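You operate a simulated robot arm through the tools that you are given. There is no shell and no other tool. Be economical: measure what you need, move in short steps, check, and stop when the job is done.

You are at the controls of a simulated robot arm. One attempt, no reset.

JOB
Slide the top along the tray of the empty cart until it stands next to the felt pad.

The check looks at the end state, three seconds after you hand in, the way a careful person would. Anything else that was tipped, shoved, dropped, spilled or broken makes it a failure.

ROBOT AND FRAMES
A 7-joint arm with a two-finger parallel gripper on a trunk, on a base that drives. Base frame: it is fixed to the floor where the robot stands at the start and does not move with it; the origin is under the middle of the robot, x ahead of it, y to its left, z up. Units: mm, rad, N and s.
With the tool pointing down near the work surface it reaches from about 480 to 920 mm from the robot's upright axis, wherever it stands. Its first joint turns from -2.007 to 2.007 rad. Payload 3.91 kg.
Tool frame: the origin (TCP) lies between the finger pads and is the grasp point; the fingertips stand 30 mm ahead of it; z points along the fingers, y is the line along which they close. Largest opening 110 mm; finger width 20, thickness 10; the body of the gripper, 48 by 112 mm, starts 55 mm behind the TCP.
Orientation is told as [roll, pitch, yaw] about the base's x, y, z axes, in that order, counted from this pose: with the fingers straight down and closing along the base's y, the tool's x points along the base's -x, its y along +y and its z along -z.

CONTROLS
- The arm moves only by the tool arm_command. Its argument "increments" is a list of rows, each an object (a shift or turn left out is 0, a gripper value left out holds the last) with "rot": the turn, a rotation vector about the base's x, y, z in rad, a list of three; "translation": the shift along the base's x, y, z in mm, a list of three; "gripper": the finger opening in mm, from 0 to 110. In form: [{"rot": [wx, wy, wz], "translation": [dx, dy, dz], "gripper": gripper}, ...]. A call has 1 to 8 rows; each row shifts and turns the commanded pose from where the row before left it. Rows are played at 5 a second. More than 50 mm and 0.15 rad between two rows, or a gripper value outside its range, and nothing of the call is played. A pose out of reach is approached as far as the arm can. The call stops where the force on the tool passes 40 N (or 10 N more than at its start, if that is more) or the arm is blocked; 0.2 s more then pass. Each finger travels about 153 mm/s and halts on what it meets, pressing with about 43 N; the grip force reading is that of the motor and also rises with nothing between the fingers. The clock runs only during rows and for 0.2 s after the last one: add rows that do not move to give the fingers time. It gives the time, the measured TCP pose, the force on the tool (base axes), the opening and the grip force at its end, in the units of the frame above (readings bear some noise), and new pictures: "pictures" is both (left out), scene, wrist or none.
- Cameras (640 x 400 px; columns grow to the right, rows downward): "scene" is now at [220.1, 198.4, 1297.8]; the picture's right is [-0.07, -1.00, 0.00], its down [-0.73, 0.05, -0.68] and it looks along [0.68, -0.05, -0.74] (base axes); focal length 296 px, centre (320, 200). "wrist" rides on the gripper at [72, 17, -103] in the tool frame; the picture's right is [-0.23, 0.97, 0.00], its down [-0.76, -0.18, -0.62] and it looks along [-0.61, -0.14, 0.78] (tool axes); focal length 222 px, centre (320, 200). There is no depth. A picture from a camera that has moved, and an enlarged one, comes with that camera's place and axes in the base frame and with its lens.
- slide_trunk(by): slides the trunk up (or, below 0, down) by that many mm; the arm and the scene camera ride with it, the base frame stays. It gives what a move gives, with no picture.
- roll_base(legs): drives the robot by 1 to 6 legs, each [ahead, left, turn to the left] in mm, mm and rad, along the robot's own axes; the way and the turn of a leg run together, so that a leg with both is an arc; at most 1500 mm and 3.142 rad a leg. The arm and the cameras ride along, it lands a little off, and it stops where it bumps. It gives what a move gives, and a new picture of the scene camera.
- turn_head(pan, tilt): turns the head with the scene camera to pan (to the left, within 1.396 rad either way) and tilt (down, from -0.506 to 1.204), counted from straight ahead of the robot. It gives what a move gives, and a new picture of the scene camera.
- close_up(camera, box): a new picture of the part [left, top, right, bottom] of that camera's present view, enlarged. No time passes.
- hand_in(): hands the job in; it is judged then, once.

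Work in short steps. Places have to be worked out from the pictures, the camera data and where the tool is seen: move nearer, look again, correct. Check each grasp and each placing, and mend what went wrong. You have 120 turns and 260 pictures in all, those below and enlarged ones among them. Open the gripper and draw the arm clear of the work before you hand the job in, unless the task says otherwise; then end with one line.

The tools are called after ">>>" as name(argument=value, ...) on one line, values as JSON. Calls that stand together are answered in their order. arm_command: Moves the arm, as the interface text tells. Its arguments: {"type":"object","properties":{"increments":{"type":"array","items":{"type":"object","properties":{"rot":{"type":"array","items":{"type":"number"}},"translation":{"type":"array","items":{"type":"number"}},"gripper":{"type":"number"}}}},"pictures":{"type":"string","enum":["both","scene","wrist","none"]}},"required":["increments"]} The other tools are called the same way: slide_trunk (by) slides the trunk up or down; roll_base (legs) drives the base; turn_head (pan, tilt) turns the head that bears the scene camera; close_up (camera, box) takes an enlarged picture of a part of a camera's view; hand_in () hands the job in.

At the start:

```text
clock: 0.0
position: [431.9, 212.5, 1014.1]
tool_rot: [0.0, 0.001, -0.001]
force: [-1.0, 0.0, -0.2]
grip_width: 109.9
finger_force: 0.2
trunk travel left (down, up): [-650.0, 340.0]
robot x, y, heading: [-1.9, 1.1, 0.002]
head pan, tilt: [-0.072, 0.826]
```

scene: 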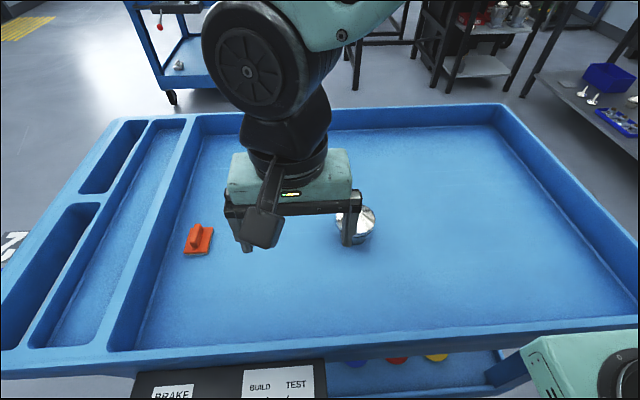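
wrist: 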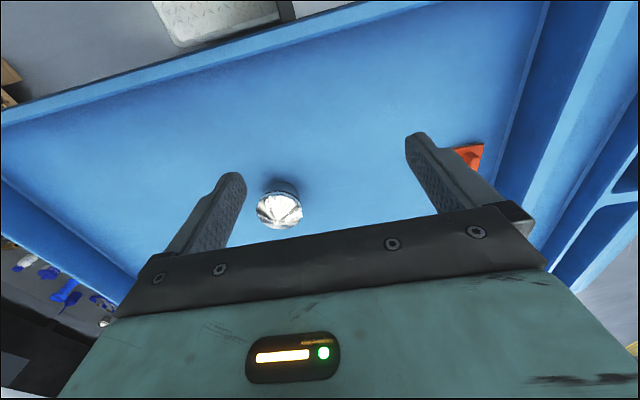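

The tray in front holds a silver round thing and an orange pad with a handle. I'll enlarge both to identify them.

>>> close_up(camera="scene", box=[160, 180, 400, 330])

>>> close_up(camera="wrist", box=[220, 120, 540, 320])

>>> turn_head(pan=-0.072, tilt=0.3)

```text
2.67 times, centred on (280, 255) of scene
camera zoom: at [220.1, 198.4, 1297.8], right [-0.07, -1.0, 0.0], down [-0.73, 0.05, -0.68], along [0.68, -0.05, -0.74], focal length 790 px, centre (427, 53)
```

zoom: 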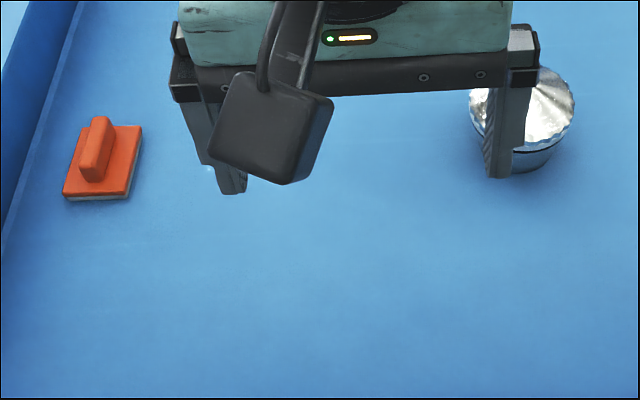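

```text
2.00 times, centred on (380, 220) of wrist
camera zoom: at [359.6, 228.7, 1118.6], right [0.23, 0.97, 0.0], down [0.76, -0.18, 0.62], along [0.61, -0.14, -0.78], focal length 444 px, centre (200, 160)
```

zoom: 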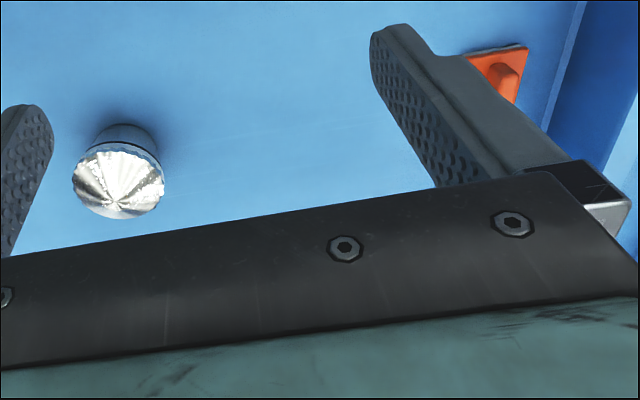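

```text
clock: 0.9
position: [432.7, 211.9, 1013.7]
tool_rot: [0.001, -0.001, 0.001]
force: [-0.3, 0.1, 0.8]
grip_width: 110.0
finger_force: 0.1
trunk travel left (down, up): [-650.0, 340.0]
robot x, y, heading: [4.1, -0.1, 0.003]
head pan, tilt: [-0.072, 0.3]
camera scene: at [234.1, 197.4, 1344.2], right [-0.07, -1.0, 0.0], down [-0.3, 0.02, -0.95], along [0.95, -0.07, -0.3], focal length 296 px, centre (320, 200)
```

scene: 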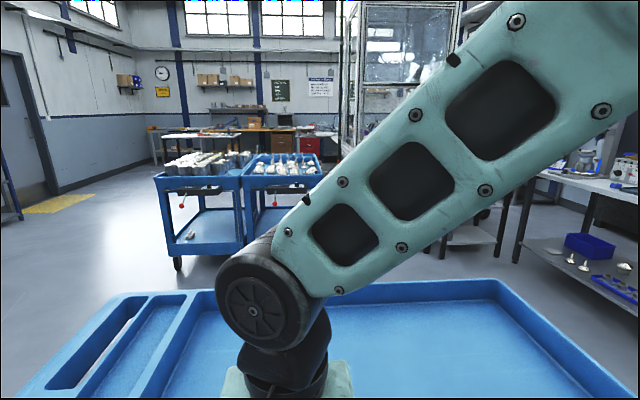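

The top is the silver piece at roughly (589, 93), the orange pad at roughly (598, 426); both stand on the near cart. I turn the head back and yaw the gripper 90° while moving above the top at a safe height.

>>> turn_head(pan=-0.072, tilt=0.826)

>>> arm_command(increments=[{"rot": [0, 0, 0.14], "translation": [14, -14, 0]}, {"rot": [0, 0, 0.14], "translation": [14, -14, 0]}, {"rot": [0, 0, 0.14], "translation": [14, -14, 0]}, {"rot": [0, 0, 0.14], "translation": [14, -14, 0]}, {"rot": [0, 0, 0.14], "translation": [14, -14, 0]}, {"rot": [0, 0, 0.14], "translation": [14, -14, 0]}, {"rot": [0, 0, 0.14], "translation": [14, -14, 0]}, {"rot": [0, 0, 0.14], "translation": [14, -14, 0]}], pictures="none")

>>> arm_command(increments=[{"rot": [0, 0, 0.14], "translation": [15, 0, 0]}, {"rot": [0, 0, 0.14], "translation": [15, 0, 0]}, {"rot": [0, 0, 0.14], "translation": [15, 0, 0]}, {"rot": [0, 0, 0.03]}, {}])

```text
clock: 1.9
position: [431.4, 213.4, 1013.9]
tool_rot: [0.0, -0.001, -0.001]
force: [0.8, -0.7, 0.5]
grip_width: 110.1
finger_force: 0.2
trunk travel left (down, up): [-650.0, 340.0]
robot x, y, heading: [-0.7, 0.6, -0.001]
head pan, tilt: [-0.072, 0.826]
camera scene: at [220.2, 198.4, 1297.9], right [-0.07, -1.0, 0.0], down [-0.73, 0.05, -0.68], along [0.68, -0.05, -0.73], focal length 296 px, centre (320, 200)
```

scene: 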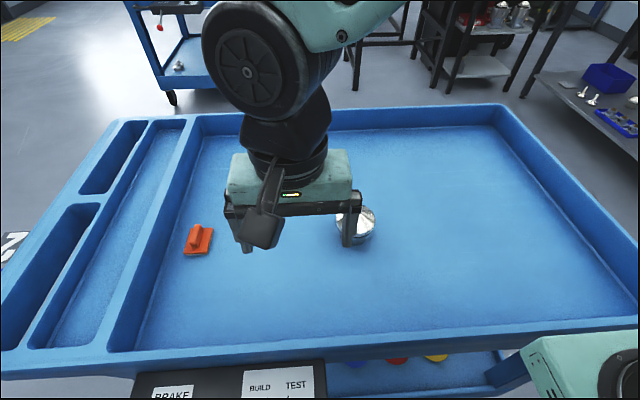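

```text
clock: 3.7
position: [544.0, 100.1, 1013.8]
tool_rot: [0.0, 0.0, 1.121]
force: [0.6, -0.7, 0.1]
grip_width: 109.7
finger_force: 0.0
trunk travel left (down, up): [-650.0, 340.0]
robot x, y, heading: [-1.1, 0.9, 0.001]
head pan, tilt: [-0.072, 0.826]
```

```text
clock: 4.9
position: [587.5, 101.2, 1013.9]
tool_rot: [0.001, 0.001, 1.57]
force: [0.4, -0.9, -0.4]
grip_width: 110.2
finger_force: 0.1
trunk travel left (down, up): [-650.0, 340.0]
robot x, y, heading: [1.0, 4.5, -0.001]
head pan, tilt: [-0.072, 0.826]
camera scene: at [220.2, 198.4, 1297.8], right [-0.07, -1.0, 0.0], down [-0.73, 0.05, -0.68], along [0.68, -0.05, -0.73], focal length 296 px, centre (320, 200)
camera wrist: at [571.1, 27.3, 1118.0], right [-0.97, 0.23, 0.0], down [0.18, 0.76, 0.62], along [0.14, 0.61, -0.78], focal length 222 px, centre (320, 200)
```

scene: 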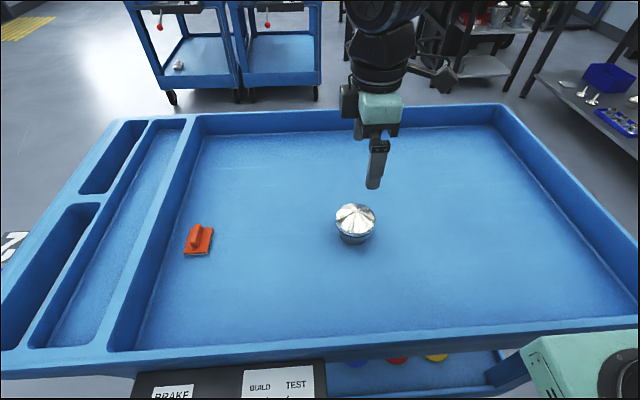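
wrist: 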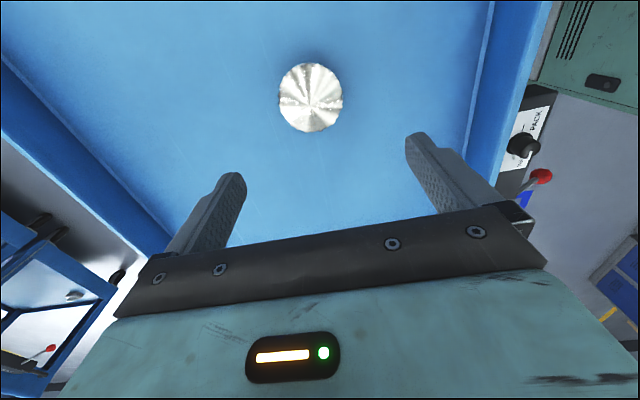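

The top is now in plain view: the wrist picture puts it at about (597, 95). I enlarge the scene to see its shape, size and height.

>>> close_up(camera="scene", box=[315, 190, 395, 250])

>>> close_up(camera="scene", box=[160, 210, 240, 260])

>>> close_up(camera="wrist", box=[230, 50, 390, 150])

```text
6.67 times, centred on (355, 220) of scene
camera zoom: at [220.2, 198.4, 1297.8], right [-0.07, -1.0, 0.0], down [-0.73, 0.05, -0.68], along [0.68, -0.05, -0.73], focal length 1975 px, centre (87, 67)
```

zoom: 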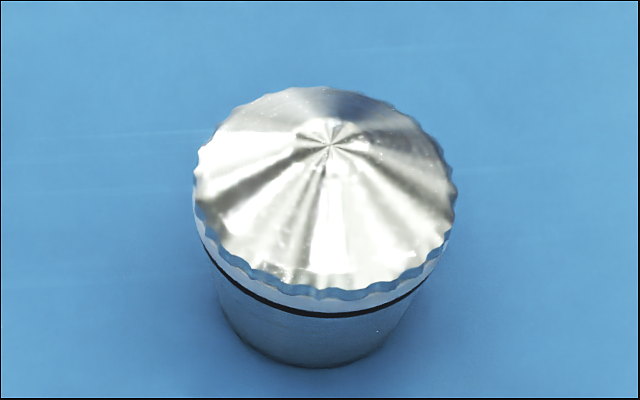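

```text
8.00 times, centred on (200, 235) of scene
camera zoom: at [220.2, 198.4, 1297.8], right [-0.07, -1.0, 0.0], down [-0.73, 0.05, -0.68], along [0.68, -0.05, -0.73], focal length 2370 px, centre (1280, -80)
```

zoom: 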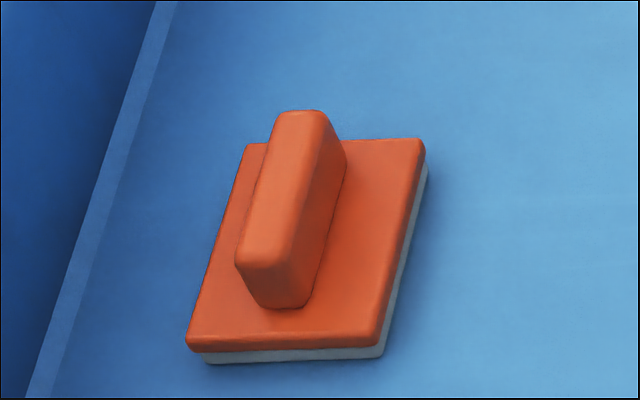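

```text
4.00 times, centred on (310, 100) of wrist
camera zoom: at [571.1, 27.3, 1118.0], right [-0.97, 0.23, 0.0], down [0.18, 0.76, 0.62], along [0.14, 0.61, -0.78], focal length 888 px, centre (360, 600)
```

zoom: 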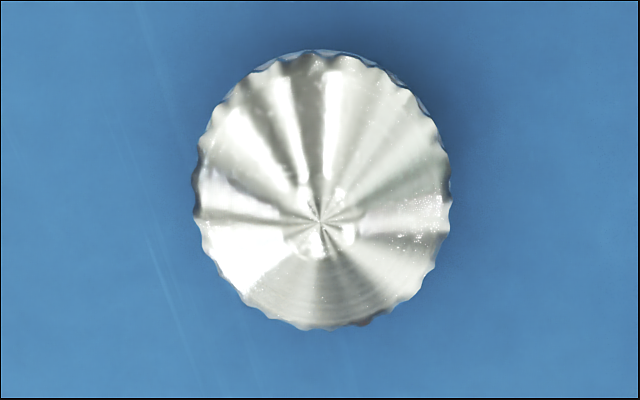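

The top is about 80 mm across its rim, centred near (600, 97), rim at z≈827; the pad spans x 574–632, y 406–453. I centre over the top, lower to z≈900 and look again.

>>> arm_command(increments=[{"translation": [6, -2, -38]}, {"translation": [6, -2, -38]}, {"translation": [0, 0, -38]}, {}])

```text
clock: 5.9
position: [598.5, 94.4, 898.7]
tool_rot: [-0.001, 0.0, 1.571]
force: [-0.7, 0.0, 0.2]
grip_width: 110.1
finger_force: 0.1
trunk travel left (down, up): [-650.0, 340.0]
robot x, y, heading: [-5.0, 1.0, -0.006]
head pan, tilt: [-0.072, 0.826]
camera scene: at [220.1, 198.4, 1297.9], right [-0.07, -1.0, 0.0], down [-0.73, 0.05, -0.68], along [0.68, -0.05, -0.73], focal length 296 px, centre (320, 200)
camera wrist: at [582.3, 22.7, 1003.0], right [-0.97, 0.23, 0.0], down [0.18, 0.76, 0.62], along [0.14, 0.61, -0.78], focal length 222 px, centre (320, 200)
```

scene: 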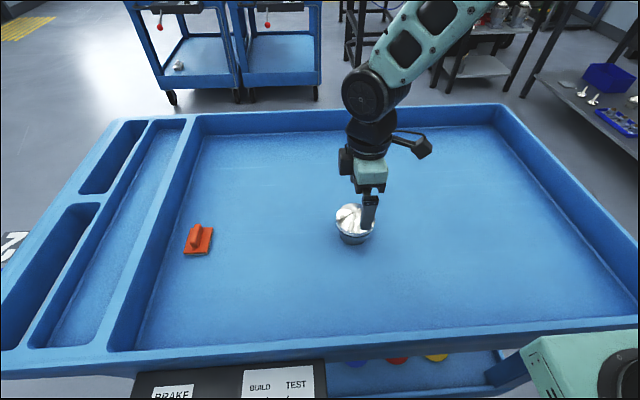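
wrist: 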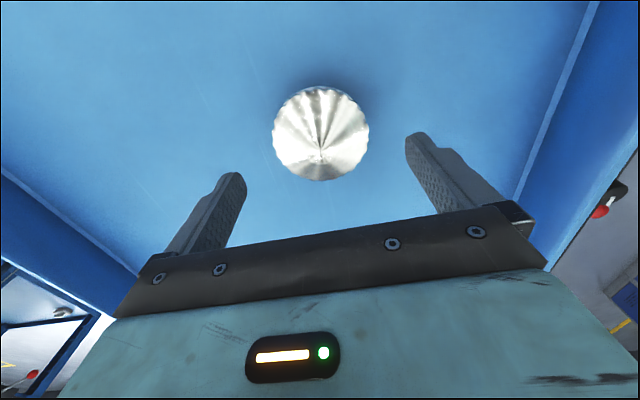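

The top's centre reads (598, 93), right under the TCP with a clearance of about 15 mm each side. I descend to z≈813 with open fingers.

>>> arm_command(increments=[{"translation": [0, 0, -30]}, {"translation": [0, 0, -30]}, {"translation": [0, 0, -25]}, {}])

```text
clock: 6.9
position: [601.4, 94.8, 814.1]
tool_rot: [0.0, -0.001, 1.571]
force: [0.2, -0.1, 0.4]
grip_width: 110.3
finger_force: 0.1
trunk travel left (down, up): [-650.0, 340.0]
robot x, y, heading: [0.3, 1.7, -0.002]
head pan, tilt: [-0.072, 0.826]
camera scene: at [220.1, 198.4, 1297.9], right [-0.07, -1.0, 0.0], down [-0.73, 0.05, -0.68], along [0.68, -0.05, -0.73], focal length 296 px, centre (320, 200)
camera wrist: at [583.9, 22.0, 918.8], right [-0.97, 0.23, 0.0], down [0.18, 0.76, 0.62], along [0.14, 0.61, -0.78], focal length 222 px, centre (320, 200)
```

scene: 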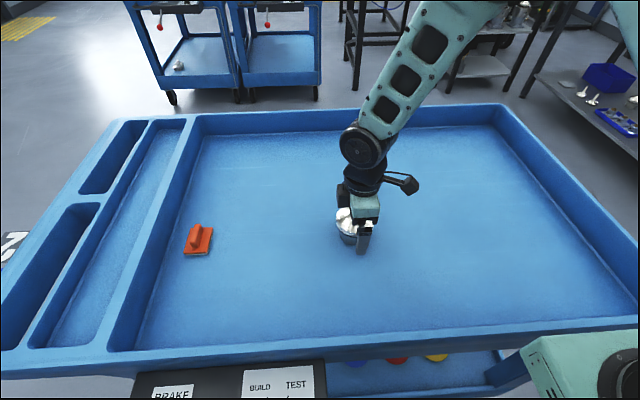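
wrist: 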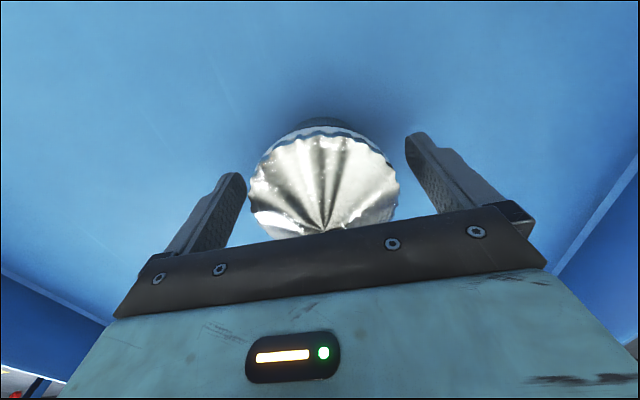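

Nothing touched. I check the finger's alignment in y with an enlargement before closing.

>>> close_up(camera="scene", box=[315, 200, 395, 260])

```text
6.67 times, centred on (355, 230) of scene
camera zoom: at [220.1, 198.4, 1297.9], right [-0.07, -1.0, 0.0], down [-0.73, 0.05, -0.68], along [0.68, -0.05, -0.73], focal length 1975 px, centre (87, 0)
```

zoom: 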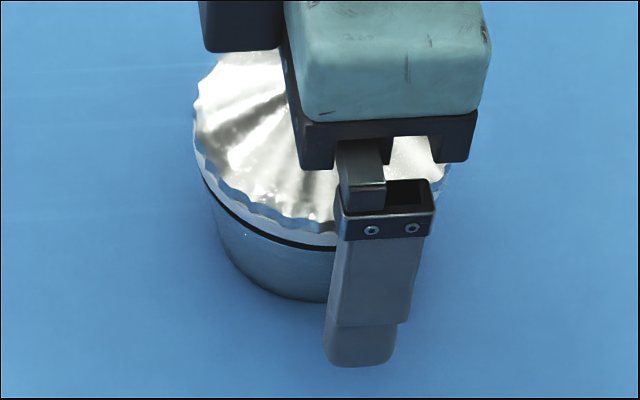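

Fingers sit about 4 mm off in y, so I shift by that and then close on the rim with waiting rows.

>>> arm_command(increments=[{"translation": [-1, 4, 0]}, {"gripper": 90}, {"gripper": 84}, {"gripper": 78}, {"gripper": 74}, {}, {}])

```text
clock: 8.5
position: [599.1, 99.4, 814.6]
tool_rot: [0.0, 0.001, 1.57]
force: [0.4, 1.4, -1.1]
grip_width: 79.3
finger_force: 43.0
trunk travel left (down, up): [-650.0, 340.0]
robot x, y, heading: [1.3, -0.1, 0.003]
head pan, tilt: [-0.072, 0.826]
camera scene: at [220.2, 198.4, 1297.8], right [-0.07, -1.0, 0.0], down [-0.73, 0.05, -0.68], along [0.68, -0.05, -0.73], focal length 296 px, centre (320, 200)
camera wrist: at [582.7, 26.7, 919.2], right [-0.97, 0.23, 0.0], down [0.18, 0.76, 0.62], along [0.14, 0.61, -0.78], focal length 222 px, centre (320, 200)
```

scene: 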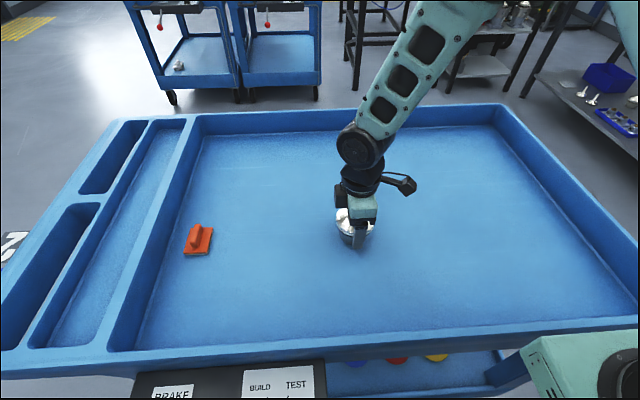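
wrist: 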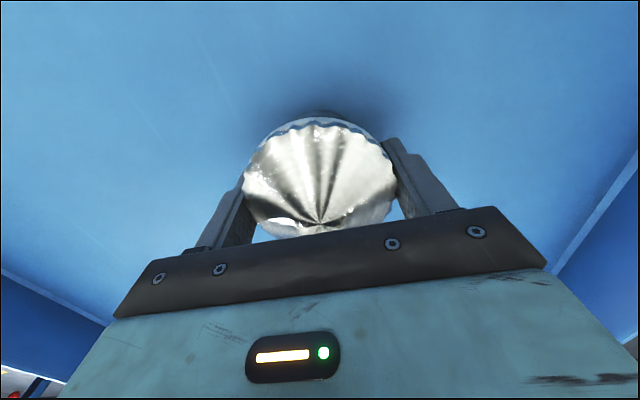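

Gripped at 79.3 mm with no shift in height. I slide it along +y in 25 mm steps, first 150 mm, and check.

>>> arm_command(increments=[{"translation": [0, 20, 0]}, {"translation": [0, 25, 0]}, {"translation": [0, 25, 0]}, {"translation": [0, 25, 0]}, {"translation": [0, 25, 0]}, {"translation": [0, 25, 0]}, {}])

```text
clock: 10.1
position: [600.1, 244.9, 814.6]
tool_rot: [-0.001, 0.0, 1.57]
force: [0.0, -1.5, 6.7]
grip_width: 79.4
finger_force: 42.7
trunk travel left (down, up): [-650.0, 340.0]
robot x, y, heading: [-1.4, -2.8, -0.001]
head pan, tilt: [-0.072, 0.826]
camera scene: at [219.9, 198.3, 1298.0], right [-0.07, -1.0, 0.0], down [-0.73, 0.05, -0.68], along [0.68, -0.05, -0.73], focal length 296 px, centre (320, 200)
camera wrist: at [583.1, 172.1, 919.2], right [-0.97, 0.23, 0.0], down [0.18, 0.76, 0.62], along [0.14, 0.61, -0.78], focal length 222 px, centre (320, 200)
```

scene: 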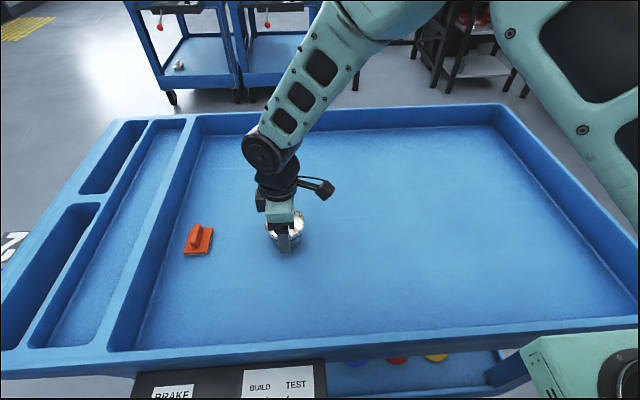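
wrist: 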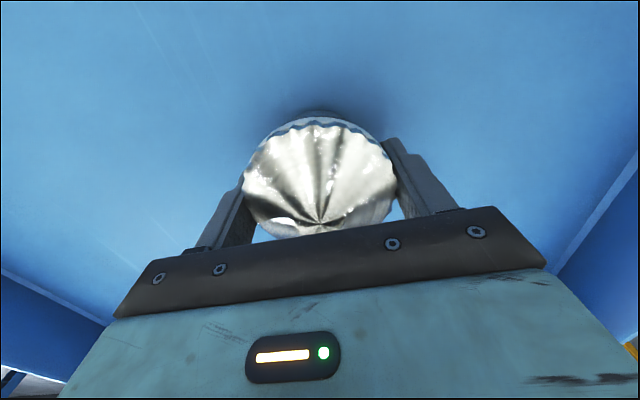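

The slide is smooth and the grip holds. I continue 85 mm and check the gap.

>>> arm_command(increments=[{"translation": [0, 20, 0]}, {"translation": [0, 25, 0]}, {"translation": [0, 25, 0]}, {"translation": [0, 15, 0]}, {}], pictures="none")

>>> close_up(camera="scene", box=[160, 190, 280, 265])

```text
clock: 11.3
position: [600.6, 330.0, 814.6]
tool_rot: [-0.001, 0.001, 1.57]
force: [1.1, -1.0, 2.9]
grip_width: 79.4
finger_force: 42.8
trunk travel left (down, up): [-650.0, 340.0]
robot x, y, heading: [0.0, 0.4, 0.002]
head pan, tilt: [-0.072, 0.826]
```

```text
5.33 times, centred on (220, 228) of scene
camera zoom: at [220.1, 198.3, 1297.9], right [-0.07, -1.0, 0.0], down [-0.73, 0.05, -0.68], along [0.68, -0.05, -0.73], focal length 1580 px, centre (853, 53)
```

zoom: 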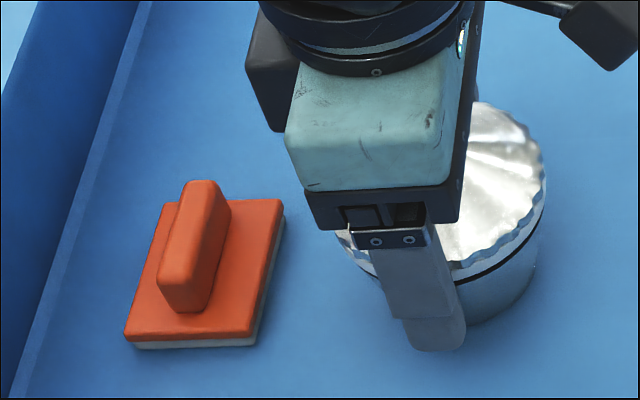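

The gap from rim to pad is about 37 mm now. I slide 28 mm more, leaving roughly 9 mm.

>>> arm_command(increments=[{"translation": [0, 14, 0]}, {"translation": [0, 14, 0]}, {}], pictures="none")

>>> close_up(camera="scene", box=[160, 190, 280, 265])

```text
clock: 12.1
position: [600.3, 358.1, 814.2]
tool_rot: [0.0, -0.001, 1.57]
force: [-0.3, -0.5, 0.6]
grip_width: 79.3
finger_force: 42.6
trunk travel left (down, up): [-650.0, 340.0]
robot x, y, heading: [-0.7, 3.0, 0.0]
head pan, tilt: [-0.072, 0.826]
```

```text
5.33 times, centred on (220, 228) of scene
camera zoom: at [220.1, 198.4, 1297.9], right [-0.07, -1.0, 0.0], down [-0.73, 0.05, -0.68], along [0.68, -0.05, -0.73], focal length 1580 px, centre (853, 53)
```

zoom: 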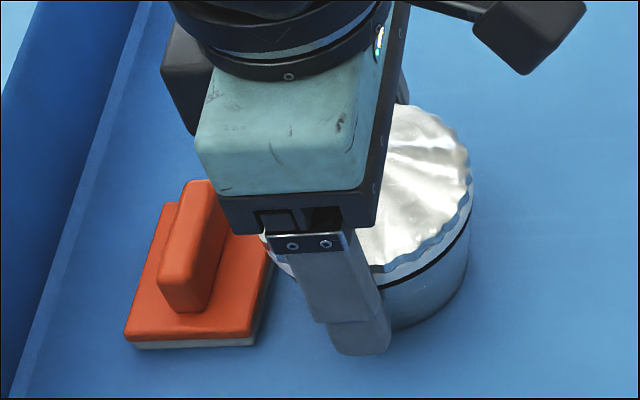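

The pad has not moved and the top stands close beside it. I release gradually, then raise straight up.

>>> arm_command(increments=[{"gripper": 82}, {"gripper": 90}, {"gripper": 108}, {}, {"translation": [0, 0, 30]}, {"translation": [0, 0, 40]}, {"translation": [0, 0, 45]}, {"translation": [0, 0, 45]}])

```text
clock: 13.9
position: [602.0, 357.2, 975.1]
tool_rot: [0.001, 0.0, 1.572]
force: [0.2, 0.9, -0.7]
grip_width: 108.0
finger_force: 0.1
trunk travel left (down, up): [-650.0, 340.0]
robot x, y, heading: [-0.2, -2.6, 0.003]
head pan, tilt: [-0.072, 0.826]
camera scene: at [220.4, 198.6, 1297.7], right [-0.07, -1.0, 0.0], down [-0.73, 0.05, -0.68], along [0.68, -0.05, -0.74], focal length 296 px, centre (320, 200)
camera wrist: at [585.2, 283.7, 1079.9], right [-0.97, 0.23, 0.0], down [0.18, 0.76, 0.62], along [0.14, 0.61, -0.78], focal length 222 px, centre (320, 200)
```

scene: 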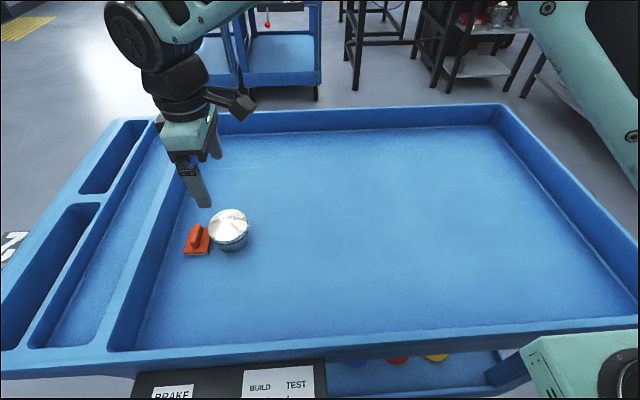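
wrist: 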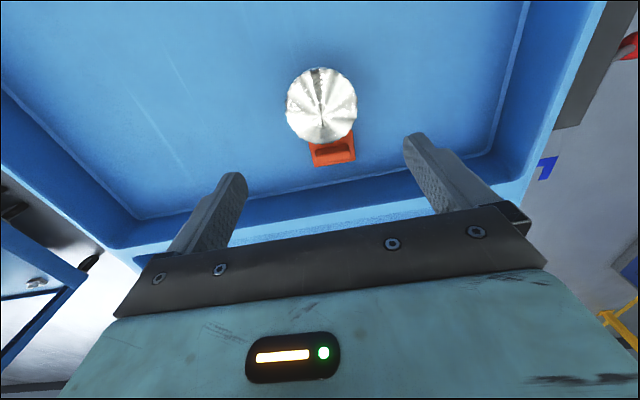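

The top stands upright beside the pad. I draw the arm well clear toward the right and check once more with an enlargement.

>>> arm_command(increments=[{"translation": [0, -25, 20]}, {"translation": [0, -40, 10]}, {"translation": [0, -40, 0]}, {"translation": [0, -40, 0]}, {"translation": [0, -40, 0]}, {}], pictures="none")

>>> close_up(camera="scene", box=[160, 190, 280, 265])

```text
clock: 15.3
position: [602.6, 171.7, 1004.4]
tool_rot: [-0.001, -0.001, 1.572]
force: [-0.7, 0.7, -0.2]
grip_width: 108.1
finger_force: 0.1
trunk travel left (down, up): [-650.0, 340.0]
robot x, y, heading: [-1.8, 1.1, -0.006]
head pan, tilt: [-0.072, 0.826]
```

```text
5.33 times, centred on (220, 228) of scene
camera zoom: at [220.2, 198.5, 1297.8], right [-0.07, -1.0, 0.0], down [-0.73, 0.05, -0.68], along [0.68, -0.05, -0.73], focal length 1580 px, centre (853, 53)
```

zoom: 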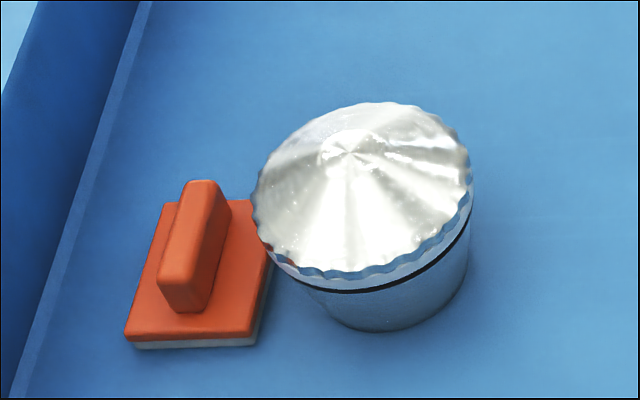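

The top stands upright right beside the pad, which has not moved, and the arm is clear, so I hand in.

>>> hand_in()

```text
The job is handed in.
```

I slid the top along the tray of the empty cart, and it now stands upright next to the felt pad with an estimated gap of 8–10 mm. The pad did not move and nothing else was touched. The job is handed in with the gripper open and the arm clear.
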